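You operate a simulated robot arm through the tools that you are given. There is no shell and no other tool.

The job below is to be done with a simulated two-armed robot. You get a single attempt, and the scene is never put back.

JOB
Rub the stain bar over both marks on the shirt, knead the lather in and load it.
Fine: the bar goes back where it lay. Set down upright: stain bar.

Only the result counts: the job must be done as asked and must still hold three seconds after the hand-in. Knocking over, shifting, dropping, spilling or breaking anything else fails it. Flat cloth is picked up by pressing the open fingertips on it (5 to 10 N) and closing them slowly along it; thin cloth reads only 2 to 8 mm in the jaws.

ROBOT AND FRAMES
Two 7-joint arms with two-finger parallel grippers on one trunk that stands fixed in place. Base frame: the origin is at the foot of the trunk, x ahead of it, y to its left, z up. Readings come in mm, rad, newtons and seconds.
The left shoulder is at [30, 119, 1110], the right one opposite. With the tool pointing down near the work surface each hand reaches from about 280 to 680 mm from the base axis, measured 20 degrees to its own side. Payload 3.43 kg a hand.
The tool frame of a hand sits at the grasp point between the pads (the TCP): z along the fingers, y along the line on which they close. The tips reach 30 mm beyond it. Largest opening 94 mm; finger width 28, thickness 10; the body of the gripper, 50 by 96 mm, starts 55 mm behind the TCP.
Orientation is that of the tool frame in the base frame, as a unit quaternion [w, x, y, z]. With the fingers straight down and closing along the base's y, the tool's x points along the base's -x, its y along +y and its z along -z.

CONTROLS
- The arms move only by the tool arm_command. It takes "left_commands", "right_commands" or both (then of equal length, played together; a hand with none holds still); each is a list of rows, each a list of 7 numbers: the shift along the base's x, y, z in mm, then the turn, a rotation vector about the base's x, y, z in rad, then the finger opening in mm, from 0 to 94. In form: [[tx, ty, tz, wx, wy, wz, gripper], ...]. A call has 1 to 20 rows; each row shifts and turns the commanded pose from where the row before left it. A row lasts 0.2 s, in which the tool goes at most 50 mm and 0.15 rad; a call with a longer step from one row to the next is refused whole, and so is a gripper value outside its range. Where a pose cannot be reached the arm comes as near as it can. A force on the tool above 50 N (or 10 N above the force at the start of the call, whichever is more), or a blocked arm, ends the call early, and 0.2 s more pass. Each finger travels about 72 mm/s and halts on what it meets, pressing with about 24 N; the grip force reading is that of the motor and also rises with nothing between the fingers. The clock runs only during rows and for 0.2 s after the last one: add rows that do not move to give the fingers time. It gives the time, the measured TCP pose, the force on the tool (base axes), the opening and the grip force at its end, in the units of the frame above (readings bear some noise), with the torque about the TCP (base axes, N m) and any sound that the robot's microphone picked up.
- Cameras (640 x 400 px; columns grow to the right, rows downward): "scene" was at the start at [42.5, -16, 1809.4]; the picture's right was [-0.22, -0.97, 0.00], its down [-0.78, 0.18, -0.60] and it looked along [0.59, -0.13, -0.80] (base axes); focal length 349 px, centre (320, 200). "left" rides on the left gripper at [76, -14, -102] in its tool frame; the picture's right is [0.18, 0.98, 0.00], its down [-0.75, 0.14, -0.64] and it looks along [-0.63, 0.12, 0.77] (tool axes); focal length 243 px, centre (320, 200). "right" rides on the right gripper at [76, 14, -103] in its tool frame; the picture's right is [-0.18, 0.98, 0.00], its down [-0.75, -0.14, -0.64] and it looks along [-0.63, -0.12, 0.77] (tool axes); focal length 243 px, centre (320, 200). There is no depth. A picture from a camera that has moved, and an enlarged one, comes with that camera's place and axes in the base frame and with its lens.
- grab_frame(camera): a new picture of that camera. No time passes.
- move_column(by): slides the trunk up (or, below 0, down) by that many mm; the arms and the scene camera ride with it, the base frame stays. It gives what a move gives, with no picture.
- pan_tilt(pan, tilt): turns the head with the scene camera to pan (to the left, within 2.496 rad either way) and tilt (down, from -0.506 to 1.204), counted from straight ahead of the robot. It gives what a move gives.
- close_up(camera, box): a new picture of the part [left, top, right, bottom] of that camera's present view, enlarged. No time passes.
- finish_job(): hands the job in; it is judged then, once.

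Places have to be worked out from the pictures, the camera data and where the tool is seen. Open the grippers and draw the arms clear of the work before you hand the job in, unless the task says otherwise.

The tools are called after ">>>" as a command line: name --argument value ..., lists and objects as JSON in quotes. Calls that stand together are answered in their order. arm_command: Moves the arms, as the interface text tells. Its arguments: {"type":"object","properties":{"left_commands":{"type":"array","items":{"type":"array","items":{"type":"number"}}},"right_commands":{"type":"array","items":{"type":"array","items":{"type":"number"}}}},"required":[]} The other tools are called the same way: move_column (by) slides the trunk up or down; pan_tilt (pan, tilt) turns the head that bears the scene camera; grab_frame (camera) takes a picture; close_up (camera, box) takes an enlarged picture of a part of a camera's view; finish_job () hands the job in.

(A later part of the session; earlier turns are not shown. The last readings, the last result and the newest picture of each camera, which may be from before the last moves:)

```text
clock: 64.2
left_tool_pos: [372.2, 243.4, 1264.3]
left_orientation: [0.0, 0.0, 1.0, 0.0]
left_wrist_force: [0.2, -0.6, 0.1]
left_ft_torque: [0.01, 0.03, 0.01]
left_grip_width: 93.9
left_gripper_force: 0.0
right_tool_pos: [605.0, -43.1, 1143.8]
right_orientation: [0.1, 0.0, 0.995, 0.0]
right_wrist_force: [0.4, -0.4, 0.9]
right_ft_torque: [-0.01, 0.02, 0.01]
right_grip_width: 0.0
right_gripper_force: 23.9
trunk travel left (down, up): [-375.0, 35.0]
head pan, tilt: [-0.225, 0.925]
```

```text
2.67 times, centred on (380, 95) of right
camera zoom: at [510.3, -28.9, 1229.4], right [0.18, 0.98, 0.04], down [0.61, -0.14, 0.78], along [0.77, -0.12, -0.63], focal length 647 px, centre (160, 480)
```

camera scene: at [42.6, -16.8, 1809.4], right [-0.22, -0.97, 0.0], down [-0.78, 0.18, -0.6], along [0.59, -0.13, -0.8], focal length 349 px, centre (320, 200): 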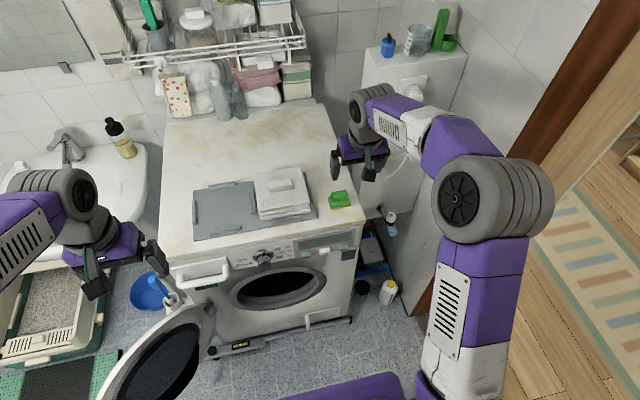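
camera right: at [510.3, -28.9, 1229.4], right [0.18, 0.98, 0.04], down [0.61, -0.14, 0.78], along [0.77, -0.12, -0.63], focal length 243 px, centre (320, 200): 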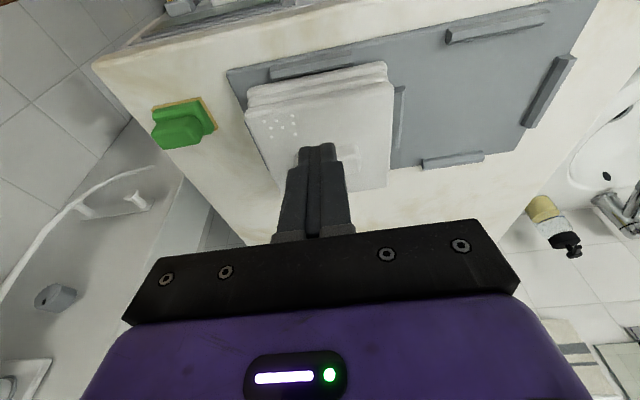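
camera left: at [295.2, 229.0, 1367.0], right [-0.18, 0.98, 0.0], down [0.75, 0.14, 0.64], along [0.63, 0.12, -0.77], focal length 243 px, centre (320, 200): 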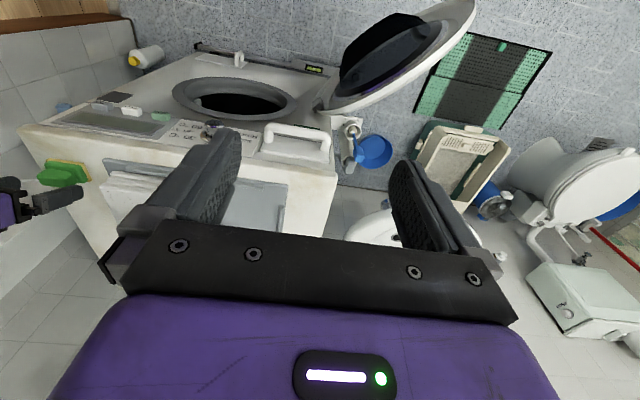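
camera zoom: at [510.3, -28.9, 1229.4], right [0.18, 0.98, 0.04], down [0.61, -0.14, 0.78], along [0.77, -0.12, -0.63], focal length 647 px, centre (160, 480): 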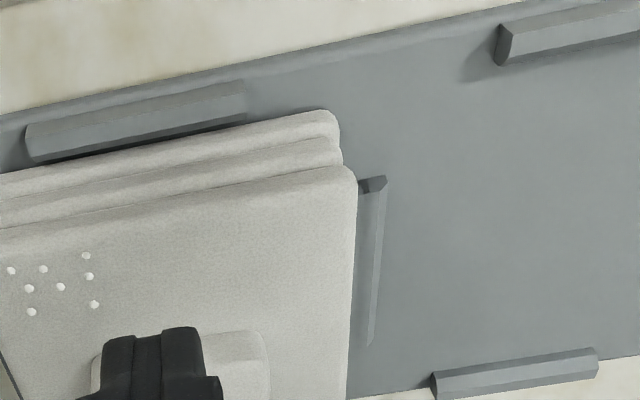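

The left mark shows nothing yet, so I start kneading the lathered right mark with closed fingertips; its lather is centred at about (648, -88). I move above it.

>>> arm_command --right_commands '[[13, -15, -25, 0, 0, 0, 0], [13, -15, -28, 0, 0, 0, 0], [13, -14.3, -28, 0, 0, 0, 0], [0, 0, -7, 0, 0, 0, 0], [0, 0, 0, 0, 0, 0, 0]]'

>>> close_up --camera "right" --box '[200, 0, 520, 200]'

```text
clock: 65.4
left_tool_pos: [371.9, 242.5, 1264.7]
left_orientation: [0.0, 0.0, 1.0, 0.0]
left_wrist_force: [0.1, 0.4, 0.4]
left_ft_torque: [0.0, 0.02, 0.02]
left_grip_width: 94.1
left_gripper_force: 0.1
right_tool_pos: [645.3, -87.8, 1056.2]
right_orientation: [0.099, -0.001, 0.995, 0.0]
right_wrist_force: [1.5, 0.4, -0.2]
right_ft_torque: [-0.01, 0.01, 0.01]
right_grip_width: 0.2
right_gripper_force: 23.9
trunk travel left (down, up): [-375.0, 35.0]
head pan, tilt: [-0.225, 0.925]
```

```text
2.00 times, centred on (360, 100) of right
camera zoom: at [549.6, -73.6, 1141.7], right [0.18, 0.98, 0.04], down [0.61, -0.14, 0.78], along [0.77, -0.12, -0.63], focal length 485 px, centre (240, 400)
```

zoom: 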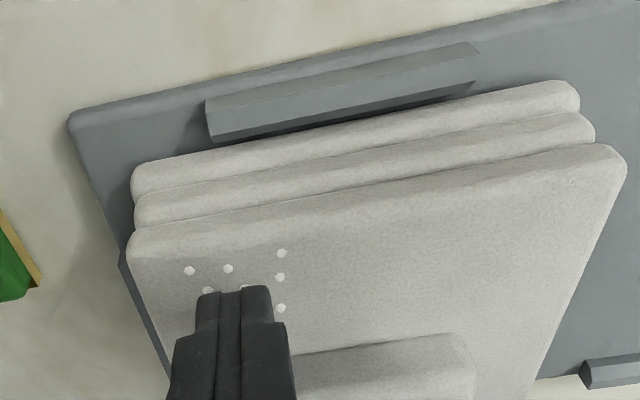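

The fingertips hover right at the lather's centre. I lower to contact.

>>> arm_command --right_commands '[[0, 0, -6, 0, 0, 0, 0], [0, 0, -5, 0, 0, 0, 0], [0, 0, -3, 0, 0, 0, 0], [0, 0, 0, 0, 0, 0, 0]]'

```text
clock: 66.4
left_tool_pos: [369.9, 243.3, 1265.2]
left_orientation: [0.002, 0.0, 1.0, 0.0]
left_wrist_force: [0.0, -0.7, -0.6]
left_ft_torque: [0.0, -0.03, 0.04]
left_grip_width: 94.0
left_gripper_force: 0.1
right_tool_pos: [644.4, -87.3, 1044.8]
right_orientation: [0.103, -0.001, 0.995, 0.002]
right_wrist_force: [0.6, -1.4, 14.4]
right_ft_torque: [-0.01, 0.12, 0.0]
right_grip_width: 0.0
right_gripper_force: 24.0
trunk travel left (down, up): [-375.0, 35.0]
head pan, tilt: [-0.225, 0.925]
```

14 N on the lather. I knead with press-and-release at several points across the mark with small sliding motions.

>>> arm_command --right_commands '[[0, 4, 0, 0, 0, 0, 0], [0, 4, 0, 0, 0, 0, 0], [0, -4, 0, 0, 0, 0, 0], [0, -4, 0, 0, 0, 0, 0], [0, 0, 4, 0, 0, 0, 0], [0, 10, 0, 0, 0, 0, 0], [0, 0, -4, 0, 0, 0, 0], [0, 0, 0, 0, 0, 0, 0], [4, 0, 0, 0, 0, 0, 0], [-8, 0, 0, 0, 0, 0, 0], [4, 0, 4, 0, 0, 0, 0], [0, -20, 0, 0, 0, 0, 0], [0, 0, -4, 0, 0, 0, 0], [0, 0, 0, 0, 0, 0, 0], [4, 0, 0, 0, 0, 0, 0], [-8, 0, 0, 0, 0, 0, 0], [4, 0, 4, 0, 0, 0, 0], [0, 10, 0, 0, 0, 0, 0], [0, 0, -4, 0, 0, 0, 0], [0, 0, 0, 0, 0, 0, 0]]'

>>> close_up --camera "right" --box '[200, 0, 520, 200]'

```text
clock: 70.6
left_tool_pos: [368.7, 240.5, 1267.3]
left_orientation: [0.001, 0.0, 1.0, 0.0]
left_wrist_force: [-0.5, -0.4, 0.5]
left_ft_torque: [0.02, 0.03, -0.03]
left_grip_width: 94.2
left_gripper_force: 0.0
right_tool_pos: [643.4, -91.4, 1044.4]
right_orientation: [0.103, 0.001, 0.995, -0.002]
right_wrist_force: [-4.5, -19.5, 25.3]
right_ft_torque: [-0.66, 0.29, 0.13]
right_grip_width: 0.1
right_gripper_force: 23.6
trunk travel left (down, up): [-375.0, 35.0]
head pan, tilt: [-0.225, 0.925]
```

```text
2.00 times, centred on (360, 100) of right
camera zoom: at [547.2, -77.6, 1129.4], right [0.18, 0.98, 0.04], down [0.61, -0.14, 0.78], along [0.77, -0.12, -0.62], focal length 485 px, centre (240, 400)
```

zoom: 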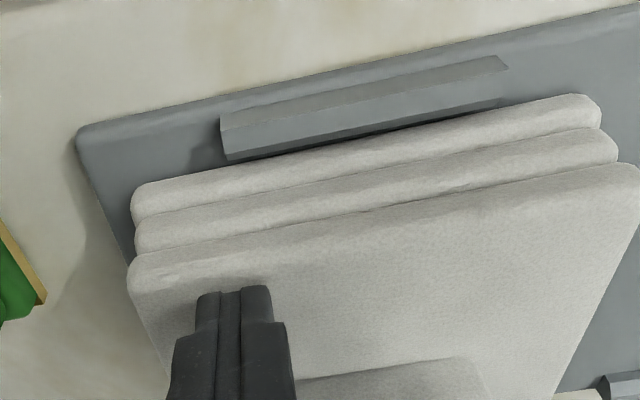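

The lather dots under the fingertips are gone. I lift up and back and check both marks and the shirt's position.

>>> arm_command --right_commands '[[0, 0, 1, 0, 0, 0, 0], [0, 0, 4, 0, 0, 0, 0], [0, 0, 15, 0, 0, 0, 0], [-15, 0, 25, 0, 0, 0, 0], [-25, 0, 25, 0, 0, 0, 0], [0, 0, 0, 0, 0, 0, 0]]'

>>> close_up --camera "right" --box '[180, 0, 500, 200]'

>>> close_up --camera "scene" --box '[220, 140, 380, 240]'

```text
clock: 72.0
left_tool_pos: [372.3, 242.4, 1264.1]
left_orientation: [0.001, 0.0, 1.0, 0.0]
left_wrist_force: [-0.3, -0.3, -0.4]
left_ft_torque: [0.03, 0.02, 0.0]
left_grip_width: 93.9
left_gripper_force: 0.0
right_tool_pos: [604.0, -88.0, 1110.0]
right_orientation: [0.1, 0.0, 0.995, 0.0]
right_wrist_force: [0.7, 0.7, -0.9]
right_ft_torque: [-0.01, -0.03, 0.03]
right_grip_width: 0.0
right_gripper_force: 23.9
trunk travel left (down, up): [-375.0, 35.0]
head pan, tilt: [-0.225, 0.925]
```

```text
2.00 times, centred on (340, 100) of right
camera zoom: at [509.5, -73.4, 1196.0], right [0.18, 0.98, 0.04], down [0.61, -0.14, 0.78], along [0.77, -0.12, -0.63], focal length 485 px, centre (280, 400)
```

zoom: 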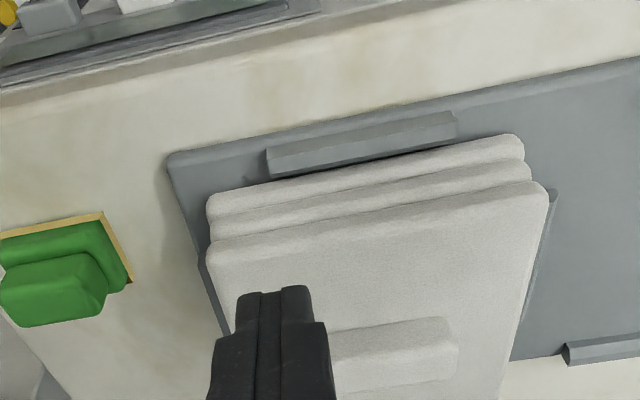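

```text
4.00 times, centred on (300, 190) of scene
camera zoom: at [43.7, -16.4, 1809.3], right [-0.22, -0.97, 0.0], down [-0.78, 0.18, -0.6], along [0.59, -0.13, -0.8], focal length 1395 px, centre (400, 240)
```

zoom: 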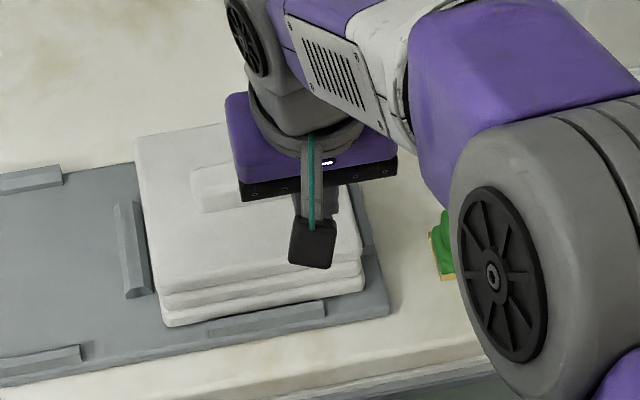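

The right mark's lather is kneaded in and the shirt has not moved. I zoom hard on the left mark's place to look for anything subtle.

>>> close_up --camera "scene" --box '[246, 184, 294, 214]'

>>> close_up --camera "right" --box '[370, 80, 490, 155]'

>>> close_up --camera "left" --box '[60, 150, 220, 250]'

```text
13.33 times, centred on (270, 199) of scene
camera zoom: at [43.7, -16.4, 1809.3], right [-0.22, -0.97, 0.0], down [-0.78, 0.18, -0.6], along [0.59, -0.13, -0.8], focal length 4651 px, centre (987, 213)
```

zoom: 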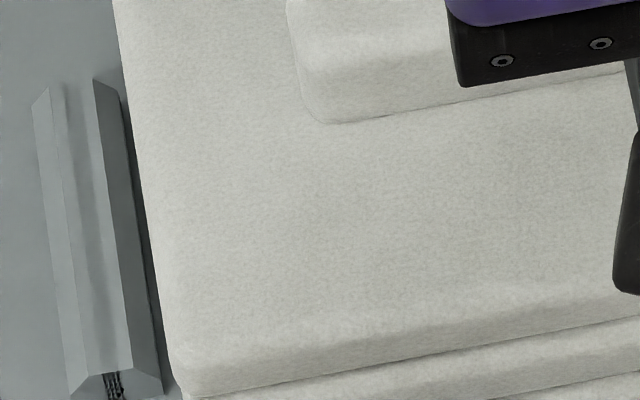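

```text
5.33 times, centred on (430, 118) of right
camera zoom: at [509.5, -73.4, 1196.0], right [0.18, 0.98, 0.04], down [0.61, -0.14, 0.78], along [0.77, -0.12, -0.63], focal length 1294 px, centre (-267, 640)
```

zoom: 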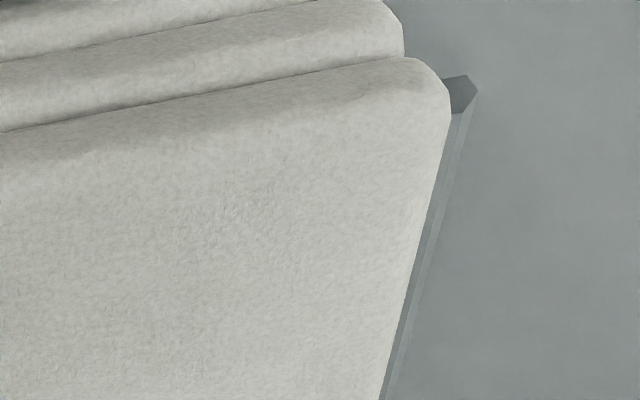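

```text
4.00 times, centred on (140, 200) of left
camera zoom: at [296.5, 228.6, 1366.7], right [-0.18, 0.98, 0.0], down [0.75, 0.14, 0.64], along [0.63, 0.12, -0.77], focal length 970 px, centre (1040, 200)
```

zoom: 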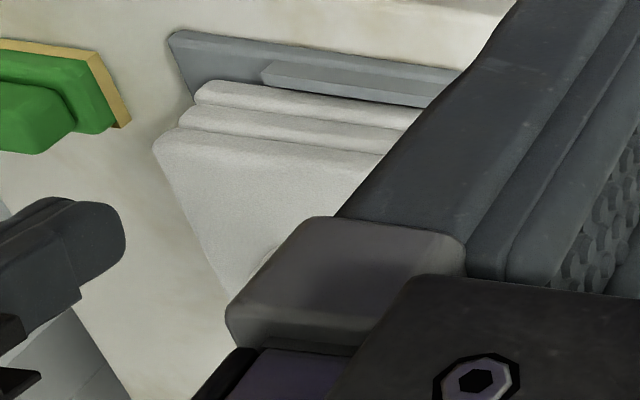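

Nothing is visible at the left mark, neither stain nor lather. Since the right one foamed after more rubbing, I will fetch the bar again and rub the left mark further before kneading it.

>>> arm_command --right_commands '[[10, -30, 0, 0, 0, 0, 30], [10, -30, 0, 0, 0, 0, 60], [10, -30, 0, 0, 0, 0, 76], [10, -30, 0, 0, 0, 0, 76], [1, -5.7, -20, 0, 0, 0, 76], [0, 0, -28, 0, 0, 0, 76], [0, 0, 0, 0, 0, 0, 76]]'

>>> close_up --camera "right" --box '[160, 0, 480, 200]'

>>> close_up --camera "scene" --box '[232, 150, 328, 210]'

```text
clock: 73.6
left_tool_pos: [371.2, 242.7, 1264.1]
left_orientation: [0.0, 0.0, 1.0, 0.0]
left_wrist_force: [-0.1, -0.8, 0.4]
left_ft_torque: [0.01, -0.03, 0.01]
left_grip_width: 94.1
left_gripper_force: 0.1
right_tool_pos: [644.3, -213.9, 1066.0]
right_orientation: [0.1, 0.0, 0.995, 0.0]
right_wrist_force: [0.0, 0.1, -0.6]
right_ft_torque: [-0.02, -0.03, 0.01]
right_grip_width: 76.2
right_gripper_force: 0.0
trunk travel left (down, up): [-375.0, 35.0]
head pan, tilt: [-0.225, 0.925]
```

```text
2.00 times, centred on (320, 100) of right
camera zoom: at [550.4, -200.3, 1151.1], right [0.18, 0.98, 0.04], down [0.61, -0.14, 0.78], along [0.77, -0.12, -0.63], focal length 485 px, centre (320, 400)
```

zoom: 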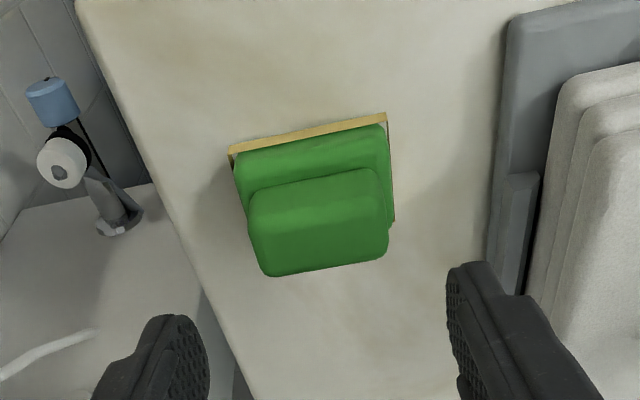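

```text
6.67 times, centred on (280, 180) of scene
camera zoom: at [41.9, -15.7, 1809.5], right [-0.22, -0.97, 0.0], down [-0.78, 0.18, -0.6], along [0.59, -0.13, -0.8], focal length 2326 px, centre (587, 333)
```

zoom: 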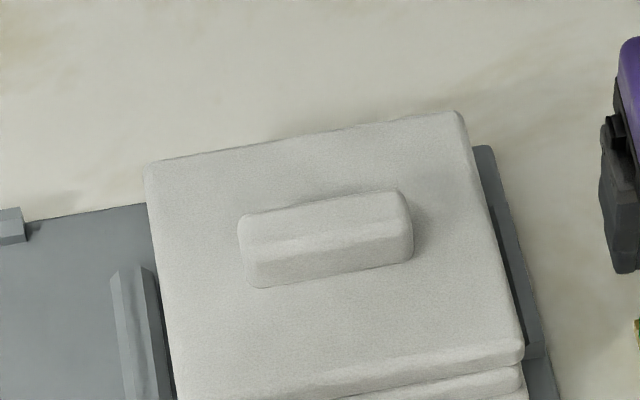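

Both places look clean now. I pick the bar up again with the same proven grip pose.

>>> arm_command --right_commands '[[0, 0, -20, 0, 0, 0, 76], [0, 0, -20, 0, 0, 0, 76], [0, 0, -12, 0, 0, 0, 72], [0, 0, -7, 0, 0, 0, 68], [0, 0, 0, 0, 0, 0, 62], [0, 0, 0, 0, 0, 0, 57], [0, 0, 0, 0, 0, 0, 54], [0, 0, 0, 0, 0, 0, 51], [0, 0, 0, 0, 0, 0, 47], [0, 0, 0, 0, 0, 0, 43], [0, 0, 0, 0, 0, 0, 40], [0, 0, 0, 0, 0, 0, 40]]'

>>> close_up --camera "right" --box '[200, 60, 440, 210]'

```text
clock: 76.2
left_tool_pos: [372.2, 243.3, 1264.9]
left_orientation: [0.0, 0.0, 1.0, 0.0]
left_wrist_force: [0.6, 0.4, 0.0]
left_ft_torque: [0.02, 0.01, -0.06]
left_grip_width: 94.1
left_gripper_force: 0.0
right_tool_pos: [645.1, -214.2, 1003.6]
right_orientation: [0.099, 0.001, 0.995, 0.0]
right_wrist_force: [-0.4, 0.4, -0.3]
right_ft_torque: [0.02, 0.0, 0.0]
right_grip_width: 49.2
right_gripper_force: 23.9
trunk travel left (down, up): [-375.0, 35.0]
head pan, tilt: [-0.225, 0.925]
```

```text
2.67 times, centred on (320, 135) of right
camera zoom: at [550.2, -199.2, 1090.4], right [0.18, 0.98, 0.04], down [0.61, -0.14, 0.78], along [0.77, -0.12, -0.63], focal length 647 px, centre (320, 373)
```

zoom: 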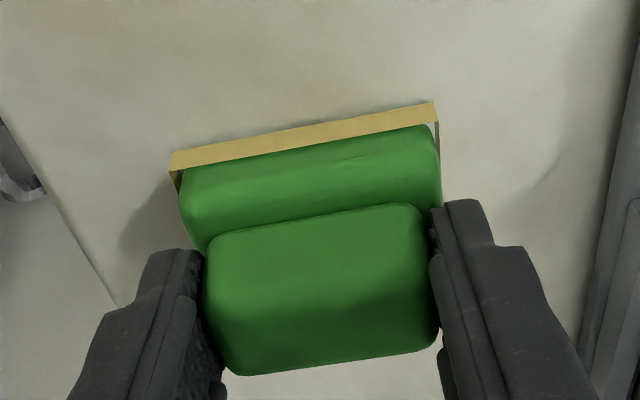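

Held at 49.2 mm. I lift and carry it to the left mark, stopping just above the cloth.

>>> arm_command --right_commands '[[0, 0, 3, 0, 0, 0, 40], [0, 0, 12, 0, 0, 0, 40], [0, 0, 30, 0, 0, 0, 40], [0, 0, 35, 0, 0, 0, 40], [0, 15, 25, 0, 0, 0, 40], [0, 38, 0, 0, 0, 0, 40], [0, 38, 0, 0, 0, 0, 40], [0, 38, 0, 0, 0, 0, 40], [1, 38, 0, 0, 0, 0, 40], [0, 38, 0, 0, 0, 0, 40], [0, 0, -20, 0, 0, 0, 40], [0, 0, -15, 0, 0, 0, 40], [0, 0, -6, 0, 0, 0, 40], [0, 0, 0, 0, 0, 0, 40]]'

>>> close_up --camera "right" --box '[160, 0, 480, 200]'

```text
clock: 79.2
left_tool_pos: [371.3, 243.3, 1264.7]
left_orientation: [-0.001, 0.0, 1.0, -0.001]
left_wrist_force: [-0.2, 0.3, 0.3]
left_ft_torque: [-0.03, -0.04, 0.03]
left_grip_width: 93.6
left_gripper_force: 0.0
right_tool_pos: [645.3, -9.1, 1068.8]
right_orientation: [0.099, 0.0, 0.995, 0.0]
right_wrist_force: [-0.4, 0.4, -0.3]
right_ft_torque: [-0.01, 0.03, 0.0]
right_grip_width: 49.2
right_gripper_force: 23.9
trunk travel left (down, up): [-375.0, 35.0]
head pan, tilt: [-0.225, 0.925]
```

```text
2.00 times, centred on (320, 100) of right
camera zoom: at [550.4, 5.6, 1154.6], right [0.18, 0.98, 0.04], down [0.61, -0.14, 0.78], along [0.77, -0.12, -0.63], focal length 485 px, centre (320, 400)
```

zoom: 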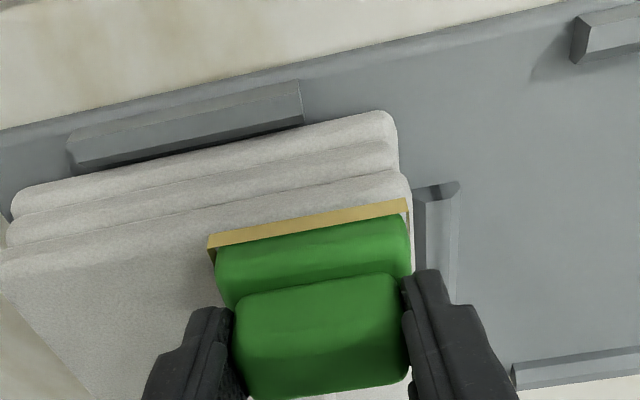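

Just above the cloth. I lower to about 8 N and rub along y.

>>> arm_command --right_commands '[[0, 0, -2, 0, 0, 0, 40], [0, 0, -1.2, 0, 0, 0, 40], [0, 0, 0, 0, 0, 0, 40]]'

```text
clock: 80.0
left_tool_pos: [371.0, 243.5, 1264.8]
left_orientation: [0.0, 0.0, 1.0, 0.0]
left_wrist_force: [-0.3, -0.5, -0.3]
left_ft_torque: [0.02, 0.02, 0.0]
left_grip_width: 94.1
left_gripper_force: 0.2
right_tool_pos: [645.6, -8.8, 1066.8]
right_orientation: [0.1, 0.0, 0.995, 0.001]
right_wrist_force: [0.7, 1.1, 4.7]
right_ft_torque: [-0.07, 0.06, -0.05]
right_grip_width: 49.3
right_gripper_force: 23.7
trunk travel left (down, up): [-375.0, 35.0]
head pan, tilt: [-0.225, 0.925]
```

4.7 N of contact; I press slightly more and do a long series of strokes over the left mark.

>>> arm_command --right_commands '[[0, 8, -0.4, 0, 0, 0, 40], [0, -8, 0, 0, 0, 0, 40], [0, -8, 0, 0, 0, 0, 40], [0, -8, 0, 0, 0, 0, 40], [0, 8, 0, 0, 0, 0, 40], [0, 8, 0, 0, 0, 0, 40], [0, 8, 0, 0, 0, 0, 40], [0, -8, 0, 0, 0, 0, 40], [0, -8, 0, 0, 0, 0, 40], [0, -8, 0, 0, 0, 0, 40], [0, 8, 0, 0, 0, 0, 40], [0, 8, 0, 0, 0, 0, 40], [0, 8, 0, 0, 0, 0, 40], [0, -8, 0, 0, 0, 0, 40], [0, -8, 0, 0, 0, 0, 40], [0, -8, 0, 0, 0, 0, 40], [0, 8, 0, 0, 0, 0, 40], [0, 8, 0, 0, 0, 0, 40], [0, 0, 0, 0, 0, 0, 40]]'

```text
clock: 84.0
left_tool_pos: [368.4, 241.6, 1266.4]
left_orientation: [0.001, 0.0, 1.0, 0.001]
left_wrist_force: [-0.4, 0.4, 0.5]
left_ft_torque: [-0.01, -0.03, -0.02]
left_grip_width: 94.0
left_gripper_force: 0.0
right_tool_pos: [645.4, -11.5, 1066.3]
right_orientation: [0.102, 0.001, 0.995, -0.001]
right_wrist_force: [0.0, -8.9, 18.6]
right_ft_torque: [-0.85, 0.12, -0.01]
right_grip_width: 49.5
right_gripper_force: 24.1
trunk travel left (down, up): [-375.0, 35.0]
head pan, tilt: [-0.225, 0.925]
```

Pressure is now 18 N, so I ease up half a millimetre and add x-strokes, then a final set of y-strokes.

>>> arm_command --right_commands '[[0, 0, 0.5, 0, 0, 0, 40], [-6, 0, 0, 0, 0, 0, 40], [-4, 0, 0, 0, 0, 0, 40], [7, 0, 0, 0, 0, 0, 40], [7, 0, 0, 0, 0, 0, 40], [6, 0, 0, 0, 0, 0, 40], [-7, 0, 0, 0, 0, 0, 40], [-7, 0, 0, 0, 0, 0, 40], [-6, 0, 0, 0, 0, 0, 40], [7, 0, 0, 0, 0, 0, 40], [7, 0, 0, 0, 0, 0, 40], [6, 0, 0, 0, 0, 0, 40], [-7, 0, 0, 0, 0, 0, 40], [0, 6, 0, 0, 0, 0, 40], [0, -8, 0, 0, 0, 0, 40], [0, -8, 0, 0, 0, 0, 40], [0, 8, 0, 0, 0, 0, 40], [0, 8, 0, 0, 0, 0, 40], [0, -6, 0, 0, 0, 0, 40], [0, 0, 0, 0, 0, 0, 40]]'

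```text
clock: 88.2
left_tool_pos: [370.6, 244.0, 1265.5]
left_orientation: [0.0, 0.0, 1.0, 0.0]
left_wrist_force: [0.3, 0.3, -1.4]
left_ft_torque: [0.0, -0.03, 0.02]
left_grip_width: 94.0
left_gripper_force: 0.0
right_tool_pos: [647.1, -8.6, 1065.6]
right_orientation: [0.099, 0.0, 0.995, 0.001]
right_wrist_force: [-0.7, -0.7, 9.3]
right_ft_torque: [-0.17, -0.01, -0.03]
right_grip_width: 49.4
right_gripper_force: 23.6
trunk travel left (down, up): [-375.0, 35.0]
head pan, tilt: [-0.225, 0.925]
```

I lift off, carry the bar back above its place, and look at the left mark.

>>> arm_command --right_commands '[[0, 0, 10, 0, 0, 0, 40], [0, 0, 20, 0, 0, 0, 40], [0, -20, 15, 0, 0, 0, 40], [-1, -40, 0, 0, 0, 0, 40], [-1, -40, 0, 0, 0, 0, 40], [-1, -40, 0, 0, 0, 0, 40], [-1, -40, 0, 0, 0, 0, 40], [0, -25, -5, 0, 0, 0, 40], [0, 0, -20, 0, 0, 0, 40], [0, 0, 0, 0, 0, 0, 40]]'

>>> close_up --camera "scene" --box '[232, 150, 328, 210]'

>>> close_up --camera "right" --box '[240, 0, 640, 250]'

```text
clock: 90.4
left_tool_pos: [371.3, 243.4, 1264.8]
left_orientation: [0.0, 0.0, 1.0, 0.0]
left_wrist_force: [0.2, 0.4, -0.3]
left_ft_torque: [-0.01, 0.0, 0.0]
left_grip_width: 94.0
left_gripper_force: 0.1
right_tool_pos: [643.5, -214.9, 1085.7]
right_orientation: [0.1, 0.0, 0.995, 0.001]
right_wrist_force: [-0.7, -0.1, -0.3]
right_ft_torque: [-0.01, 0.04, 0.01]
right_grip_width: 49.6
right_gripper_force: 24.3
trunk travel left (down, up): [-375.0, 35.0]
head pan, tilt: [-0.225, 0.925]
```

```text
6.67 times, centred on (280, 180) of scene
camera zoom: at [42.1, -16.2, 1809.4], right [-0.22, -0.97, 0.0], down [-0.78, 0.18, -0.6], along [0.59, -0.13, -0.8], focal length 2326 px, centre (587, 333)
```

zoom: 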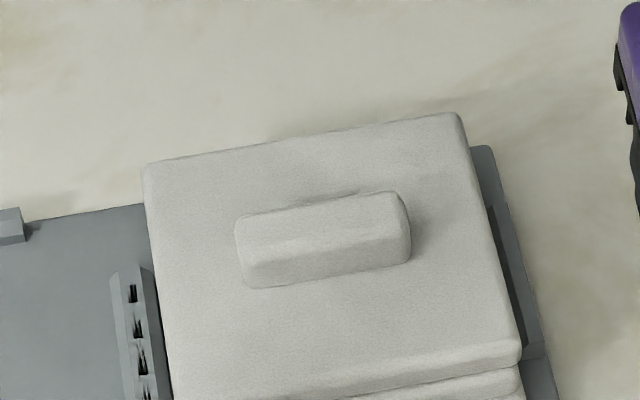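

```text
1.60 times, centred on (440, 125) of right
camera zoom: at [548.6, -200.1, 1171.7], right [0.18, 0.98, 0.04], down [0.61, -0.14, 0.78], along [0.77, -0.12, -0.63], focal length 388 px, centre (128, 320)
```

zoom: 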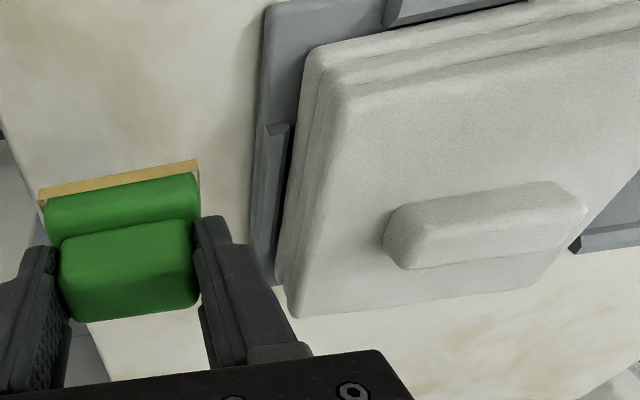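

No lather on the left yet. I set the bar down in its place again, watching the contact force.

>>> arm_command --right_commands '[[0, 0, -20, 0, 0, 0, 40], [0, 0, -25, 0, 0, 0, 40], [0, 0, -20, 0, 0, 0, 40], [0, 0, -9, 0, 0, 0, 40], [0, 0, -4, 0, 0, 0, 40], [0, 0, -2, 0, 0, 0, 40], [0, 0, -1, 0, 0, 0, 40], [0, 0, 0, 0, 0, 0, 40]]'

>>> close_up --camera "left" --box '[0, 140, 128, 220]'

```text
clock: 92.2
left_tool_pos: [372.3, 242.5, 1264.7]
left_orientation: [0.001, 0.001, 1.0, -0.001]
left_wrist_force: [0.3, -0.4, 0.1]
left_ft_torque: [0.04, -0.01, 0.04]
left_grip_width: 93.5
left_gripper_force: 0.0
right_tool_pos: [644.4, -212.2, 1005.0]
right_orientation: [0.1, 0.0, 0.995, 0.0]
right_wrist_force: [-0.3, 0.5, 0.0]
right_ft_torque: [0.02, 0.01, -0.02]
right_grip_width: 49.6
right_gripper_force: 23.9
trunk travel left (down, up): [-375.0, 35.0]
head pan, tilt: [-0.225, 0.925]
```

```text
5.00 times, centred on (64, 180) of left
camera zoom: at [295.7, 228.9, 1366.9], right [-0.18, 0.98, 0.0], down [0.75, 0.14, 0.64], along [0.63, 0.12, -0.77], focal length 1213 px, centre (1600, 300)
```

zoom: 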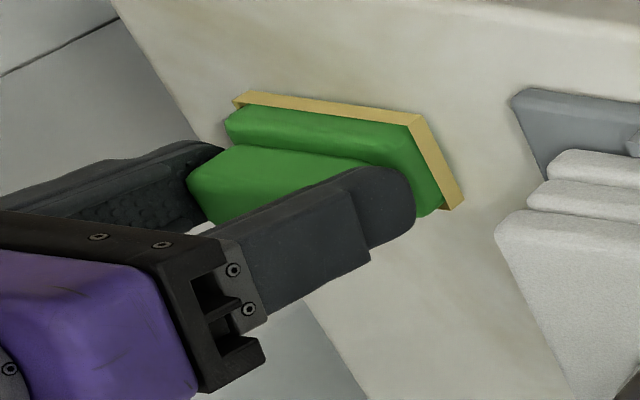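

Almost down; I lower the last fraction until contact is felt.

>>> arm_command --right_commands '[[0, 0, -0.5, 0, 0, 0, 40], [0, 0, -0.4, 0, 0, 0, 40], [0, 0, 0, 0, 0, 0, 40]]'

```text
clock: 93.0
left_tool_pos: [371.5, 244.4, 1264.6]
left_orientation: [-0.001, 0.0, 1.0, 0.0]
left_wrist_force: [-0.2, -0.1, -0.8]
left_ft_torque: [0.0, -0.01, 0.0]
left_grip_width: 93.9
left_gripper_force: 0.1
right_tool_pos: [644.1, -214.3, 1003.9]
right_orientation: [0.1, 0.0, 0.995, 0.0]
right_wrist_force: [-0.9, -0.5, 5.7]
right_ft_torque: [-0.03, 0.19, 0.05]
right_grip_width: 49.3
right_gripper_force: 23.8
trunk travel left (down, up): [-375.0, 35.0]
head pan, tilt: [-0.225, 0.925]
```

The bar is down with 5.7 N. I release it slowly and rise.

>>> arm_command --right_commands '[[0, 0, 0, 0, 0, 0, 47], [0, 0, 0, 0, 0, 0, 50], [0, 0, 0, 0, 0, 0, 53], [0, 0, 0, 0, 0, 0, 57], [0, 0, 0, 0, 0, 0, 64], [0, 0, 0, 0, 0, 0, 72], [0, 0, 5, 0, 0, 0, 76], [0, 0, 15, 0, 0, 0, 76], [0, 0, 25, 0, 0, 0, 76], [0, 0, 25, 0, 0, 0, 76], [0, 0, 35, 0, 0, 0, 40], [0, 0, 0, 0, 0, 0, 0], [0, 0, 0, 0, 0, 0, 0], [0, 0, 0, 0, 0, 0, 0]]'

>>> close_up --camera "scene" --box '[232, 150, 392, 250]'

>>> close_up --camera "right" --box '[240, 0, 640, 250]'

```text
clock: 96.0
left_tool_pos: [371.2, 243.6, 1264.5]
left_orientation: [0.001, -0.001, 1.0, 0.001]
left_wrist_force: [0.0, -0.6, 0.2]
left_ft_torque: [0.0, -0.01, -0.01]
left_grip_width: 93.9
left_gripper_force: 0.1
right_tool_pos: [642.8, -213.0, 1110.5]
right_orientation: [0.099, 0.0, 0.995, -0.001]
right_wrist_force: [-0.7, 0.0, 0.4]
right_ft_torque: [0.01, -0.02, 0.0]
right_grip_width: 0.0
right_gripper_force: 23.5
trunk travel left (down, up): [-375.0, 35.0]
head pan, tilt: [-0.225, 0.925]
```

```text
4.00 times, centred on (312, 200) of scene
camera zoom: at [42.6, -16.0, 1809.4], right [-0.22, -0.97, 0.0], down [-0.78, 0.18, -0.6], along [0.59, -0.13, -0.8], focal length 1395 px, centre (352, 200)
```

zoom: 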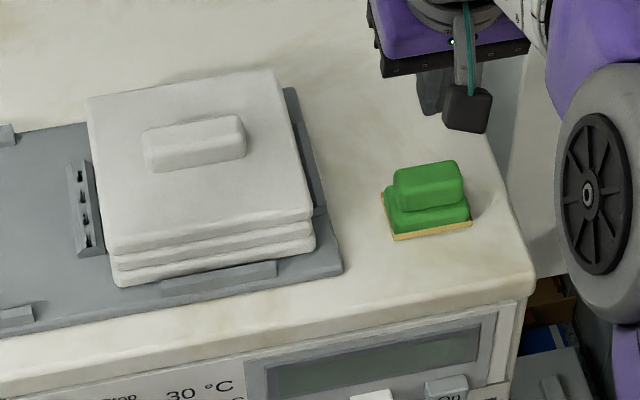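

```text
1.60 times, centred on (440, 125) of right
camera zoom: at [549.0, -198.7, 1196.2], right [0.18, 0.98, 0.04], down [0.61, -0.14, 0.78], along [0.77, -0.12, -0.63], focal length 388 px, centre (128, 320)
```

zoom: 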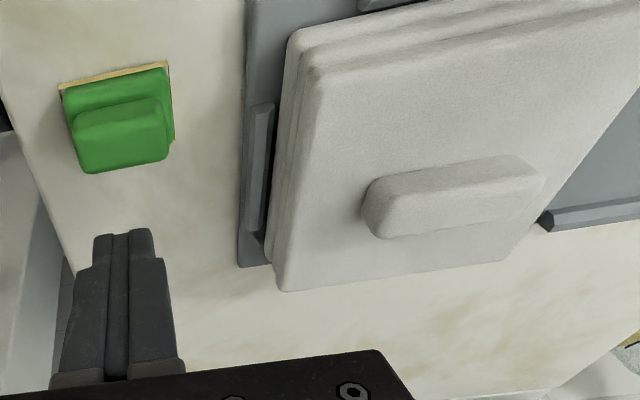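

The bar stands where it lay. I move over the left part of the shirt, wait a little for lather, and look before kneading.

>>> arm_command --right_commands '[[-8, 34, 4, 0, 0, 0, 0], [-8, 34, 4, 0, 0, 0, 0], [-8, 34, 4, 0, 0, 0, 0], [-8, 34, 4, 0, 0, 0, 0], [-8, 34, 4, 0, 0, 0, 0], [0, 34, 0, 0, 0, 0, 0], [0, 0, 0, 0, 0, 0, 0], [0, 0, 0, 0, 0, 0, 0], [0, 0, 0, 0, 0, 0, 0], [0, 0, 0, 0, 0, 0, 0], [0, 0, 0, 0, 0, 0, 0], [0, 0, 0, 0, 0, 0, 0], [0, 0, 0, 0, 0, 0, 0], [0, 0, 0, 0, 0, 0, 0], [0, 0, 0, 0, 0, 0, 0], [0, 0, 0, 0, 0, 0, 0], [0, 0, 0, 0, 0, 0, 0], [0, 0, 0, 0, 0, 0, 0], [0, 0, 0, 0, 0, 0, 0], [0, 0, 0, 0, 0, 0, 0]]'

>>> close_up --camera "right" --box '[180, 0, 500, 200]'

>>> close_up --camera "scene" --box '[232, 150, 328, 210]'

```text
clock: 100.2
left_tool_pos: [371.9, 243.3, 1264.5]
left_orientation: [0.0, 0.0, 1.0, 0.0]
left_wrist_force: [0.2, 0.1, 0.0]
left_ft_torque: [0.0, -0.04, 0.03]
left_grip_width: 94.0
left_gripper_force: 0.1
right_tool_pos: [604.6, -10.3, 1127.9]
right_orientation: [0.1, 0.0, 0.995, 0.0]
right_wrist_force: [-0.1, -0.1, -1.3]
right_ft_torque: [0.0, -0.05, 0.02]
right_grip_width: 0.2
right_gripper_force: 24.2
trunk travel left (down, up): [-375.0, 35.0]
head pan, tilt: [-0.225, 0.925]
```

```text
2.00 times, centred on (340, 100) of right
camera zoom: at [510.5, 3.8, 1214.3], right [0.18, 0.98, 0.04], down [0.61, -0.14, 0.78], along [0.77, -0.12, -0.63], focal length 485 px, centre (280, 400)
```

zoom: 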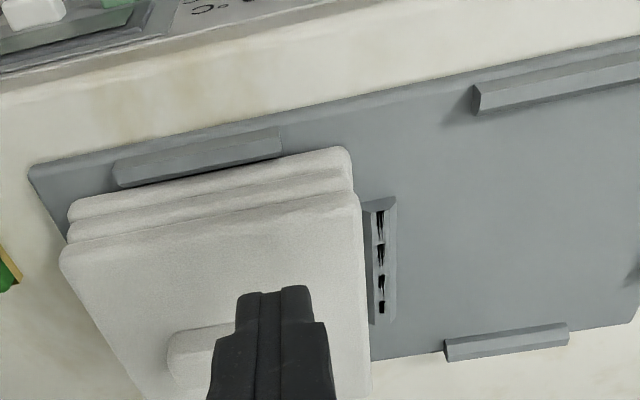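

```text
6.67 times, centred on (280, 180) of scene
camera zoom: at [42.5, -16.0, 1809.4], right [-0.22, -0.97, 0.0], down [-0.78, 0.18, -0.6], along [0.59, -0.13, -0.8], focal length 2326 px, centre (587, 333)
```

zoom: 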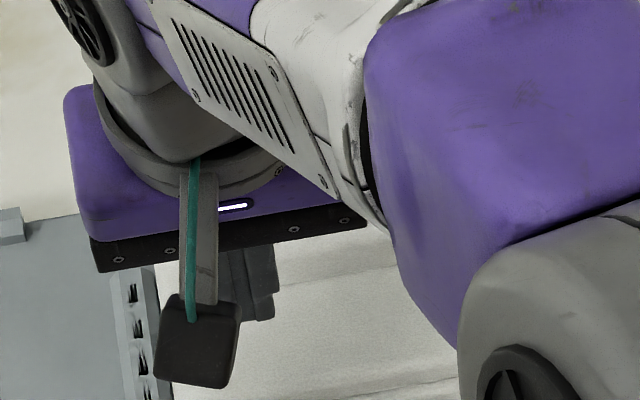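

No lather shows on the left, but I knead it thoroughly anyway. I move down above the left mark.

>>> arm_command --right_commands '[[13, 0, -25, 0, 0, 0, 0], [13, 0, -25, 0, 0, 0, 0], [13, 0, -23, 0, 0, 0, 0], [0, 0, -8, 0, 0, 0, 0], [0, 0, -3.5, 0, 0, 0, 0], [0, 0, 0, 0, 0, 0, 0]]'

>>> close_up --camera "right" --box '[160, 0, 480, 200]'

```text
clock: 101.6
left_tool_pos: [372.3, 243.5, 1264.6]
left_orientation: [0.0, 0.0, 1.0, -0.001]
left_wrist_force: [0.6, -0.1, 0.2]
left_ft_torque: [0.01, 0.0, -0.03]
left_grip_width: 93.6
left_gripper_force: 0.1
right_tool_pos: [642.6, -9.0, 1045.1]
right_orientation: [0.1, 0.001, 0.995, 0.0]
right_wrist_force: [-1.2, 0.5, 3.9]
right_ft_torque: [0.0, 0.03, 0.0]
right_grip_width: 0.0
right_gripper_force: 24.3
trunk travel left (down, up): [-375.0, 35.0]
head pan, tilt: [-0.225, 0.925]
```

```text
2.00 times, centred on (320, 100) of right
camera zoom: at [548.2, 5.1, 1129.9], right [0.18, 0.98, 0.04], down [0.61, -0.14, 0.78], along [0.77, -0.12, -0.63], focal length 485 px, centre (320, 400)
```

zoom: 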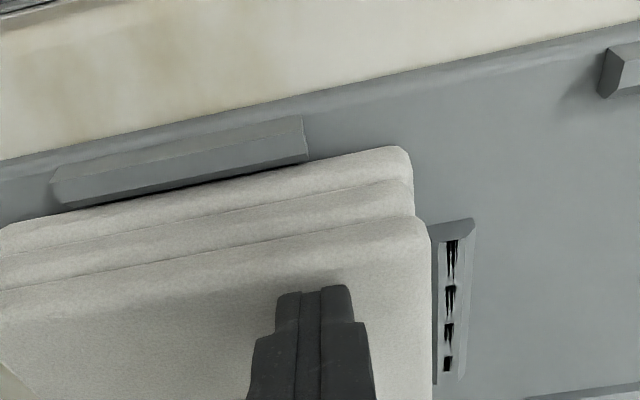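

Contact at 3.9 N. I press to about 12 N and knead with press-and-release and small slides all over the left mark.

>>> arm_command --right_commands '[[0, 0, -1.5, 0, 0, 0, 0], [0, 0, 0, 0, 0, 0, 0], [0, 4, 0, 0, 0, 0, 0], [0, -8, 0, 0, 0, 0, 0], [0, 4, 0, 0, 0, 0, 0], [0, 0, 4, 0, 0, 0, 0], [0, 10, 0, 0, 0, 0, 0], [0, 0, -4, 0, 0, 0, 0], [0, 0, 0, 0, 0, 0, 0], [4, 0, 0, 0, 0, 0, 0], [-8, 0, 0, 0, 0, 0, 0], [4, 0, 4, 0, 0, 0, 0], [0, -20, 0, 0, 0, 0, 0], [0, 0, -4, 0, 0, 0, 0], [0, 0, 0, 0, 0, 0, 0], [4, 0, 0, 0, 0, 0, 0], [-8, 0, 0, 0, 0, 0, 0], [4, 0, 4, 0, 0, 0, 0], [0, 10, 0, 0, 0, 0, 0], [0, 0, -4, 0, 0, 0, 0]]'

>>> close_up --camera "right" --box '[160, 0, 480, 200]'

```text
clock: 105.8
left_tool_pos: [370.9, 242.6, 1265.5]
left_orientation: [0.001, -0.001, 1.0, 0.001]
left_wrist_force: [0.3, 0.7, -0.2]
left_ft_torque: [-0.01, -0.01, 0.0]
left_grip_width: 94.4
left_gripper_force: 0.0
right_tool_pos: [641.8, -9.0, 1044.1]
right_orientation: [0.099, 0.0, 0.995, 0.001]
right_wrist_force: [-4.6, -4.9, 12.3]
right_ft_torque: [-0.13, 0.27, 0.05]
right_grip_width: 0.0
right_gripper_force: 23.8
trunk travel left (down, up): [-375.0, 35.0]
head pan, tilt: [-0.225, 0.925]
```

```text
2.00 times, centred on (320, 100) of right
camera zoom: at [547.0, 4.3, 1129.8], right [0.18, 0.98, 0.04], down [0.61, -0.14, 0.78], along [0.77, -0.12, -0.62], focal length 485 px, centre (320, 400)
```

zoom: 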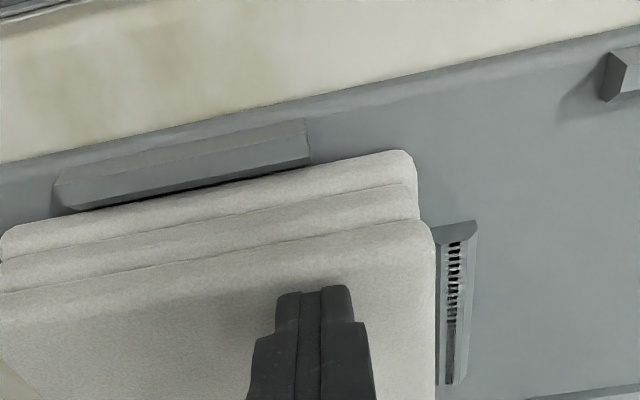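

I do a second kneading round on the left mark with presses at the corners, then lift off and look.

>>> arm_command --right_commands '[[0, 0, 4, 0, 0, 0, 0], [6, 6, 0, 0, 0, 0, 0], [0, 0, -4.5, 0, 0, 0, 0], [0, -3, 0, 0, 0, 0, 0], [0, 3, 4.5, 0, 0, 0, 0], [0, -12, 0, 0, 0, 0, 0], [0, 0, -4.5, 0, 0, 0, 0], [0, 3, 0, 0, 0, 0, 0], [0, -3, 4.5, 0, 0, 0, 0], [-10, 0, 0, 0, 0, 0, 0], [0, 0, -4.5, 0, 0, 0, 0], [0, 3, 0, 0, 0, 0, 0], [0, -3, 4.5, 0, 0, 0, 0], [0, 12, 0, 0, 0, 0, 0], [0, 0, -4.5, 0, 0, 0, 0], [0, -3, 0, 0, 0, 0, 0], [0, 3, 4.5, 0, 0, 0, 0], [4, -6, 0, 0, 0, 0, 0], [0, 0, -4.5, 0, 0, 0, 0], [0, 0, 0, 0, 0, 0, 0]]'

>>> arm_command --right_commands '[[0, 0, 4.5, 0, 0, 0, 0], [0, 0, 15, 0, 0, 0, 0], [-15, 0, 25, 0, 0, 0, 0], [-25, 0, 25, 0, 0, 0, 0], [0, 0, 0, 0, 0, 0, 0]]'

>>> close_up --camera "right" --box '[180, 0, 500, 200]'

>>> grab_frame --camera "scene"

```text
clock: 110.0
left_tool_pos: [370.8, 243.2, 1264.8]
left_orientation: [0.001, 0.0, 1.0, 0.0]
left_wrist_force: [-0.5, 0.7, 0.0]
left_ft_torque: [0.02, 0.01, 0.01]
left_grip_width: 93.8
left_gripper_force: 0.0
right_tool_pos: [644.0, -10.0, 1043.6]
right_orientation: [0.102, 0.0, 0.995, 0.001]
right_wrist_force: [-0.1, -1.6, 12.9]
right_ft_torque: [-0.04, 0.13, 0.06]
right_grip_width: 0.0
right_gripper_force: 23.8
trunk travel left (down, up): [-375.0, 35.0]
head pan, tilt: [-0.225, 0.925]
```

```text
clock: 111.2
left_tool_pos: [373.7, 243.6, 1264.5]
left_orientation: [0.0, 0.0, 1.0, 0.0]
left_wrist_force: [1.1, 0.0, 0.0]
left_ft_torque: [0.02, 0.01, 0.02]
left_grip_width: 93.8
left_gripper_force: 0.0
right_tool_pos: [603.7, -11.6, 1111.6]
right_orientation: [0.099, 0.0, 0.995, 0.0]
right_wrist_force: [0.8, -0.1, 0.5]
right_ft_torque: [0.02, 0.01, -0.01]
right_grip_width: 0.0
right_gripper_force: 24.4
trunk travel left (down, up): [-375.0, 35.0]
head pan, tilt: [-0.225, 0.925]
```

```text
2.00 times, centred on (340, 100) of right
camera zoom: at [509.3, 4.1, 1197.3], right [0.18, 0.98, 0.04], down [0.61, -0.14, 0.78], along [0.77, -0.12, -0.63], focal length 485 px, centre (280, 400)
```

zoom: 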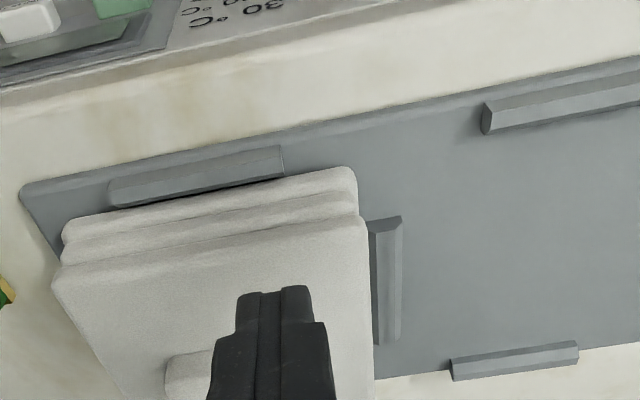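

```text
taken
camera scene: at [43.9, -15.9, 1809.3], right [-0.22, -0.97, 0.0], down [-0.78, 0.18, -0.6], along [0.59, -0.13, -0.8], focal length 349 px, centre (320, 200)
```

scene: 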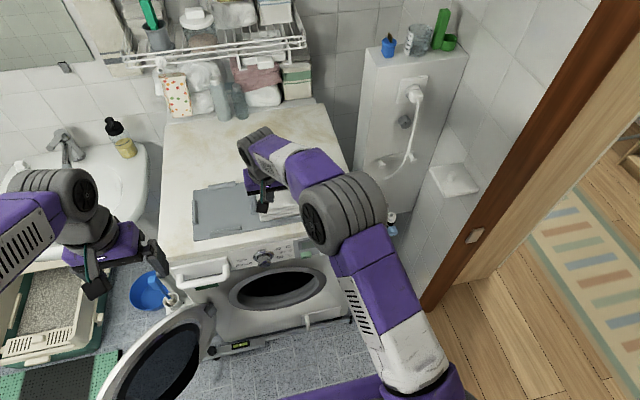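

Everything on the shirt looks clean now. Next is loading: I retreat the right hand, begin pitching it forward to reach under-the-shelf style at the ridge, and get a clear view of the ridge and the drum.

>>> arm_command --right_commands '[[-30, -20, 20, 0, -0.12, 0, 30], [-30, -25, 20, 0, -0.12, 0, 60], [-30, -25, 20, 0, -0.12, 0, 94], [-20, -20, 10, 0, -0.12, 0, 94], [0, 0, 0, 0, -0.12, 0, 94], [0, 0, 0, 0, -0.1, 0, 94], [0, 0, 0, 0, -0.1, 0, 94], [0, 0, 0, 0, 0, 0, 94]]'

>>> close_up --camera "scene" --box '[240, 160, 320, 210]'

>>> close_up --camera "scene" --box '[180, 220, 380, 345]'

>>> grab_frame --camera "right"

>>> grab_frame --camera "scene"

```text
clock: 113.0
left_tool_pos: [372.2, 243.8, 1265.5]
left_orientation: [0.0, 0.0, 1.0, 0.0]
left_wrist_force: [-0.1, 0.1, 1.4]
left_ft_torque: [-0.01, 0.02, 0.0]
left_grip_width: 93.9
left_gripper_force: 0.1
right_tool_pos: [493.6, -99.3, 1182.6]
right_orientation: [0.48, 0.0, 0.877, 0.0]
right_wrist_force: [-0.1, -0.3, -0.8]
right_ft_torque: [-0.04, 0.04, 0.01]
right_grip_width: 94.1
right_gripper_force: 0.0
trunk travel left (down, up): [-375.0, 35.0]
head pan, tilt: [-0.225, 0.925]
```

```text
8.00 times, centred on (280, 185) of scene
camera zoom: at [42.2, -16.4, 1809.4], right [-0.22, -0.97, 0.0], down [-0.78, 0.18, -0.6], along [0.59, -0.13, -0.8], focal length 2791 px, centre (640, 320)
```

zoom: 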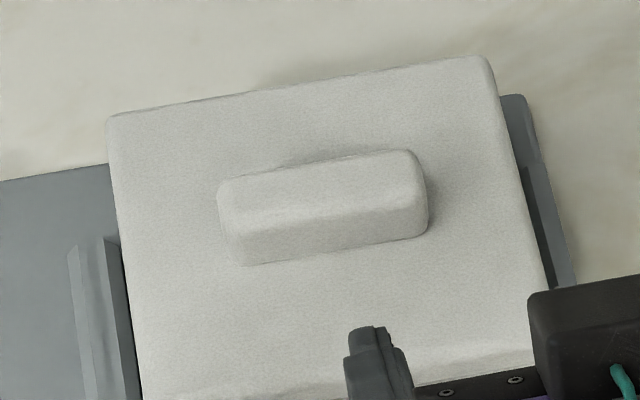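

```text
3.20 times, centred on (280, 282) of scene
camera zoom: at [42.2, -16.4, 1809.4], right [-0.22, -0.97, 0.0], down [-0.78, 0.18, -0.6], along [0.59, -0.13, -0.8], focal length 1116 px, centre (448, -64)
```

zoom: 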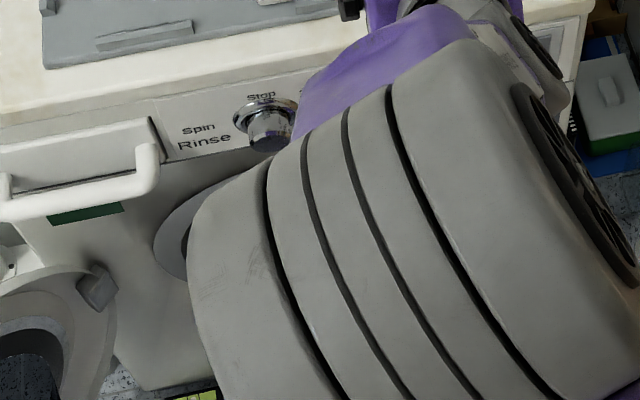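

```text
taken
camera right: at [366.2, -85.3, 1174.5], right [0.1, 0.98, 0.16], down [-0.13, -0.14, 0.98], along [0.99, -0.12, 0.12], focal length 243 px, centre (320, 200)
```

right: 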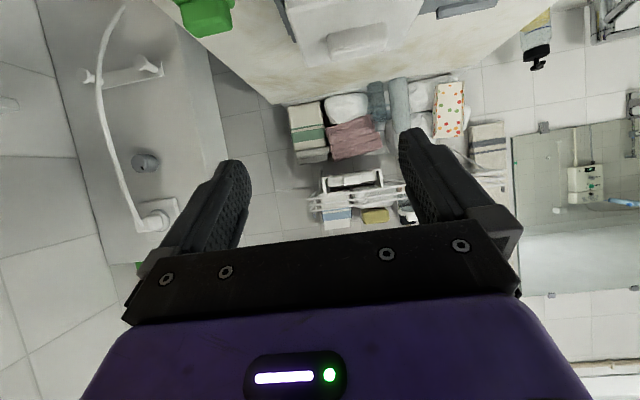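

```text
taken
camera scene: at [42.2, -16.4, 1809.4], right [-0.22, -0.97, 0.0], down [-0.78, 0.18, -0.6], along [0.59, -0.13, -0.8], focal length 349 px, centre (320, 200)
```

scene: 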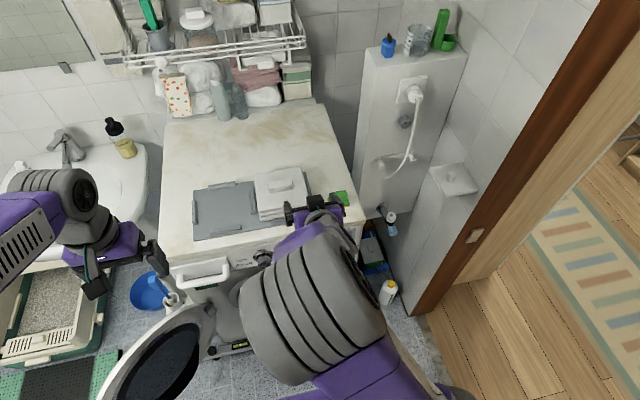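

The hand is pitched 1.0 rad forward. The ridge measures about y −83 to −14, x 685–708, top z≈1031. I pitch to 1.2 rad and approach to in front of the ridge at a safe height.

>>> arm_command --right_commands '[[26, 12.8, -18, 0, -0.05, 0, 94], [26, 12.8, -18, 0, -0.05, 0, 94], [26, 12.8, -18, 0, -0.05, 0, 94], [26, 12.8, -17.5, 0, -0.05, 0, 94], [0, 0, 0, 0, 0, 0, 94]]'

>>> close_up --camera "scene" --box '[220, 140, 348, 220]'

>>> grab_frame --camera "left"

```text
clock: 114.2
left_tool_pos: [369.3, 243.6, 1263.6]
left_orientation: [0.0, 0.0, 1.0, 0.0]
left_wrist_force: [-0.1, 0.8, -0.1]
left_ft_torque: [-0.01, 0.03, 0.01]
left_grip_width: 93.8
left_gripper_force: 0.0
right_tool_pos: [596.2, -47.3, 1110.7]
right_orientation: [0.565, -0.001, 0.825, 0.001]
right_wrist_force: [-0.6, -0.4, 0.3]
right_ft_torque: [-0.02, 0.0, -0.01]
right_grip_width: 93.8
right_gripper_force: 0.2
trunk travel left (down, up): [-375.0, 35.0]
head pan, tilt: [-0.225, 0.925]
```

```text
5.00 times, centred on (284, 180) of scene
camera zoom: at [41.3, -16.2, 1809.5], right [-0.22, -0.97, 0.0], down [-0.78, 0.18, -0.6], along [0.59, -0.13, -0.8], focal length 1744 px, centre (500, 300)
```

zoom: 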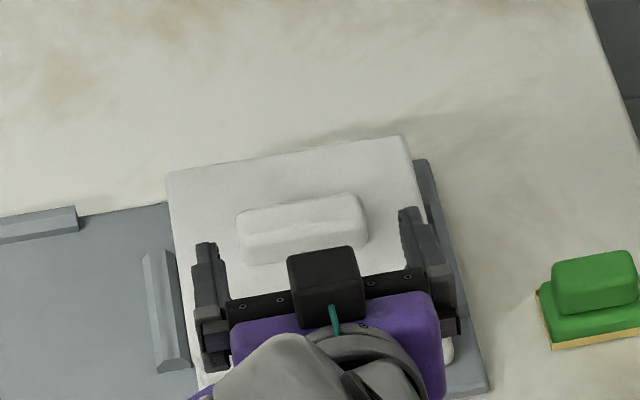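

```text
taken
camera left: at [294.8, 228.7, 1367.1], right [-0.18, 0.98, 0.0], down [0.75, 0.14, 0.64], along [0.63, 0.12, -0.77], focal length 243 px, centre (320, 200)
```

left: 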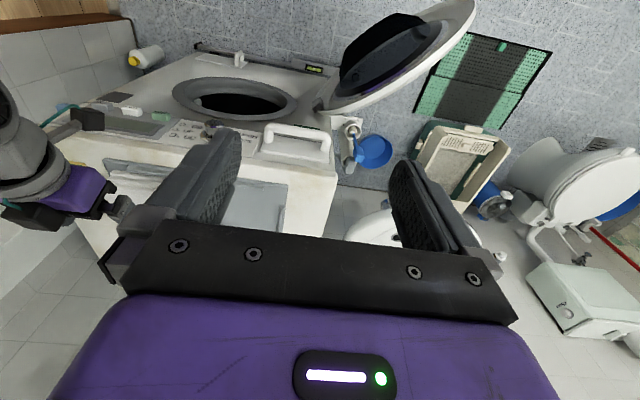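

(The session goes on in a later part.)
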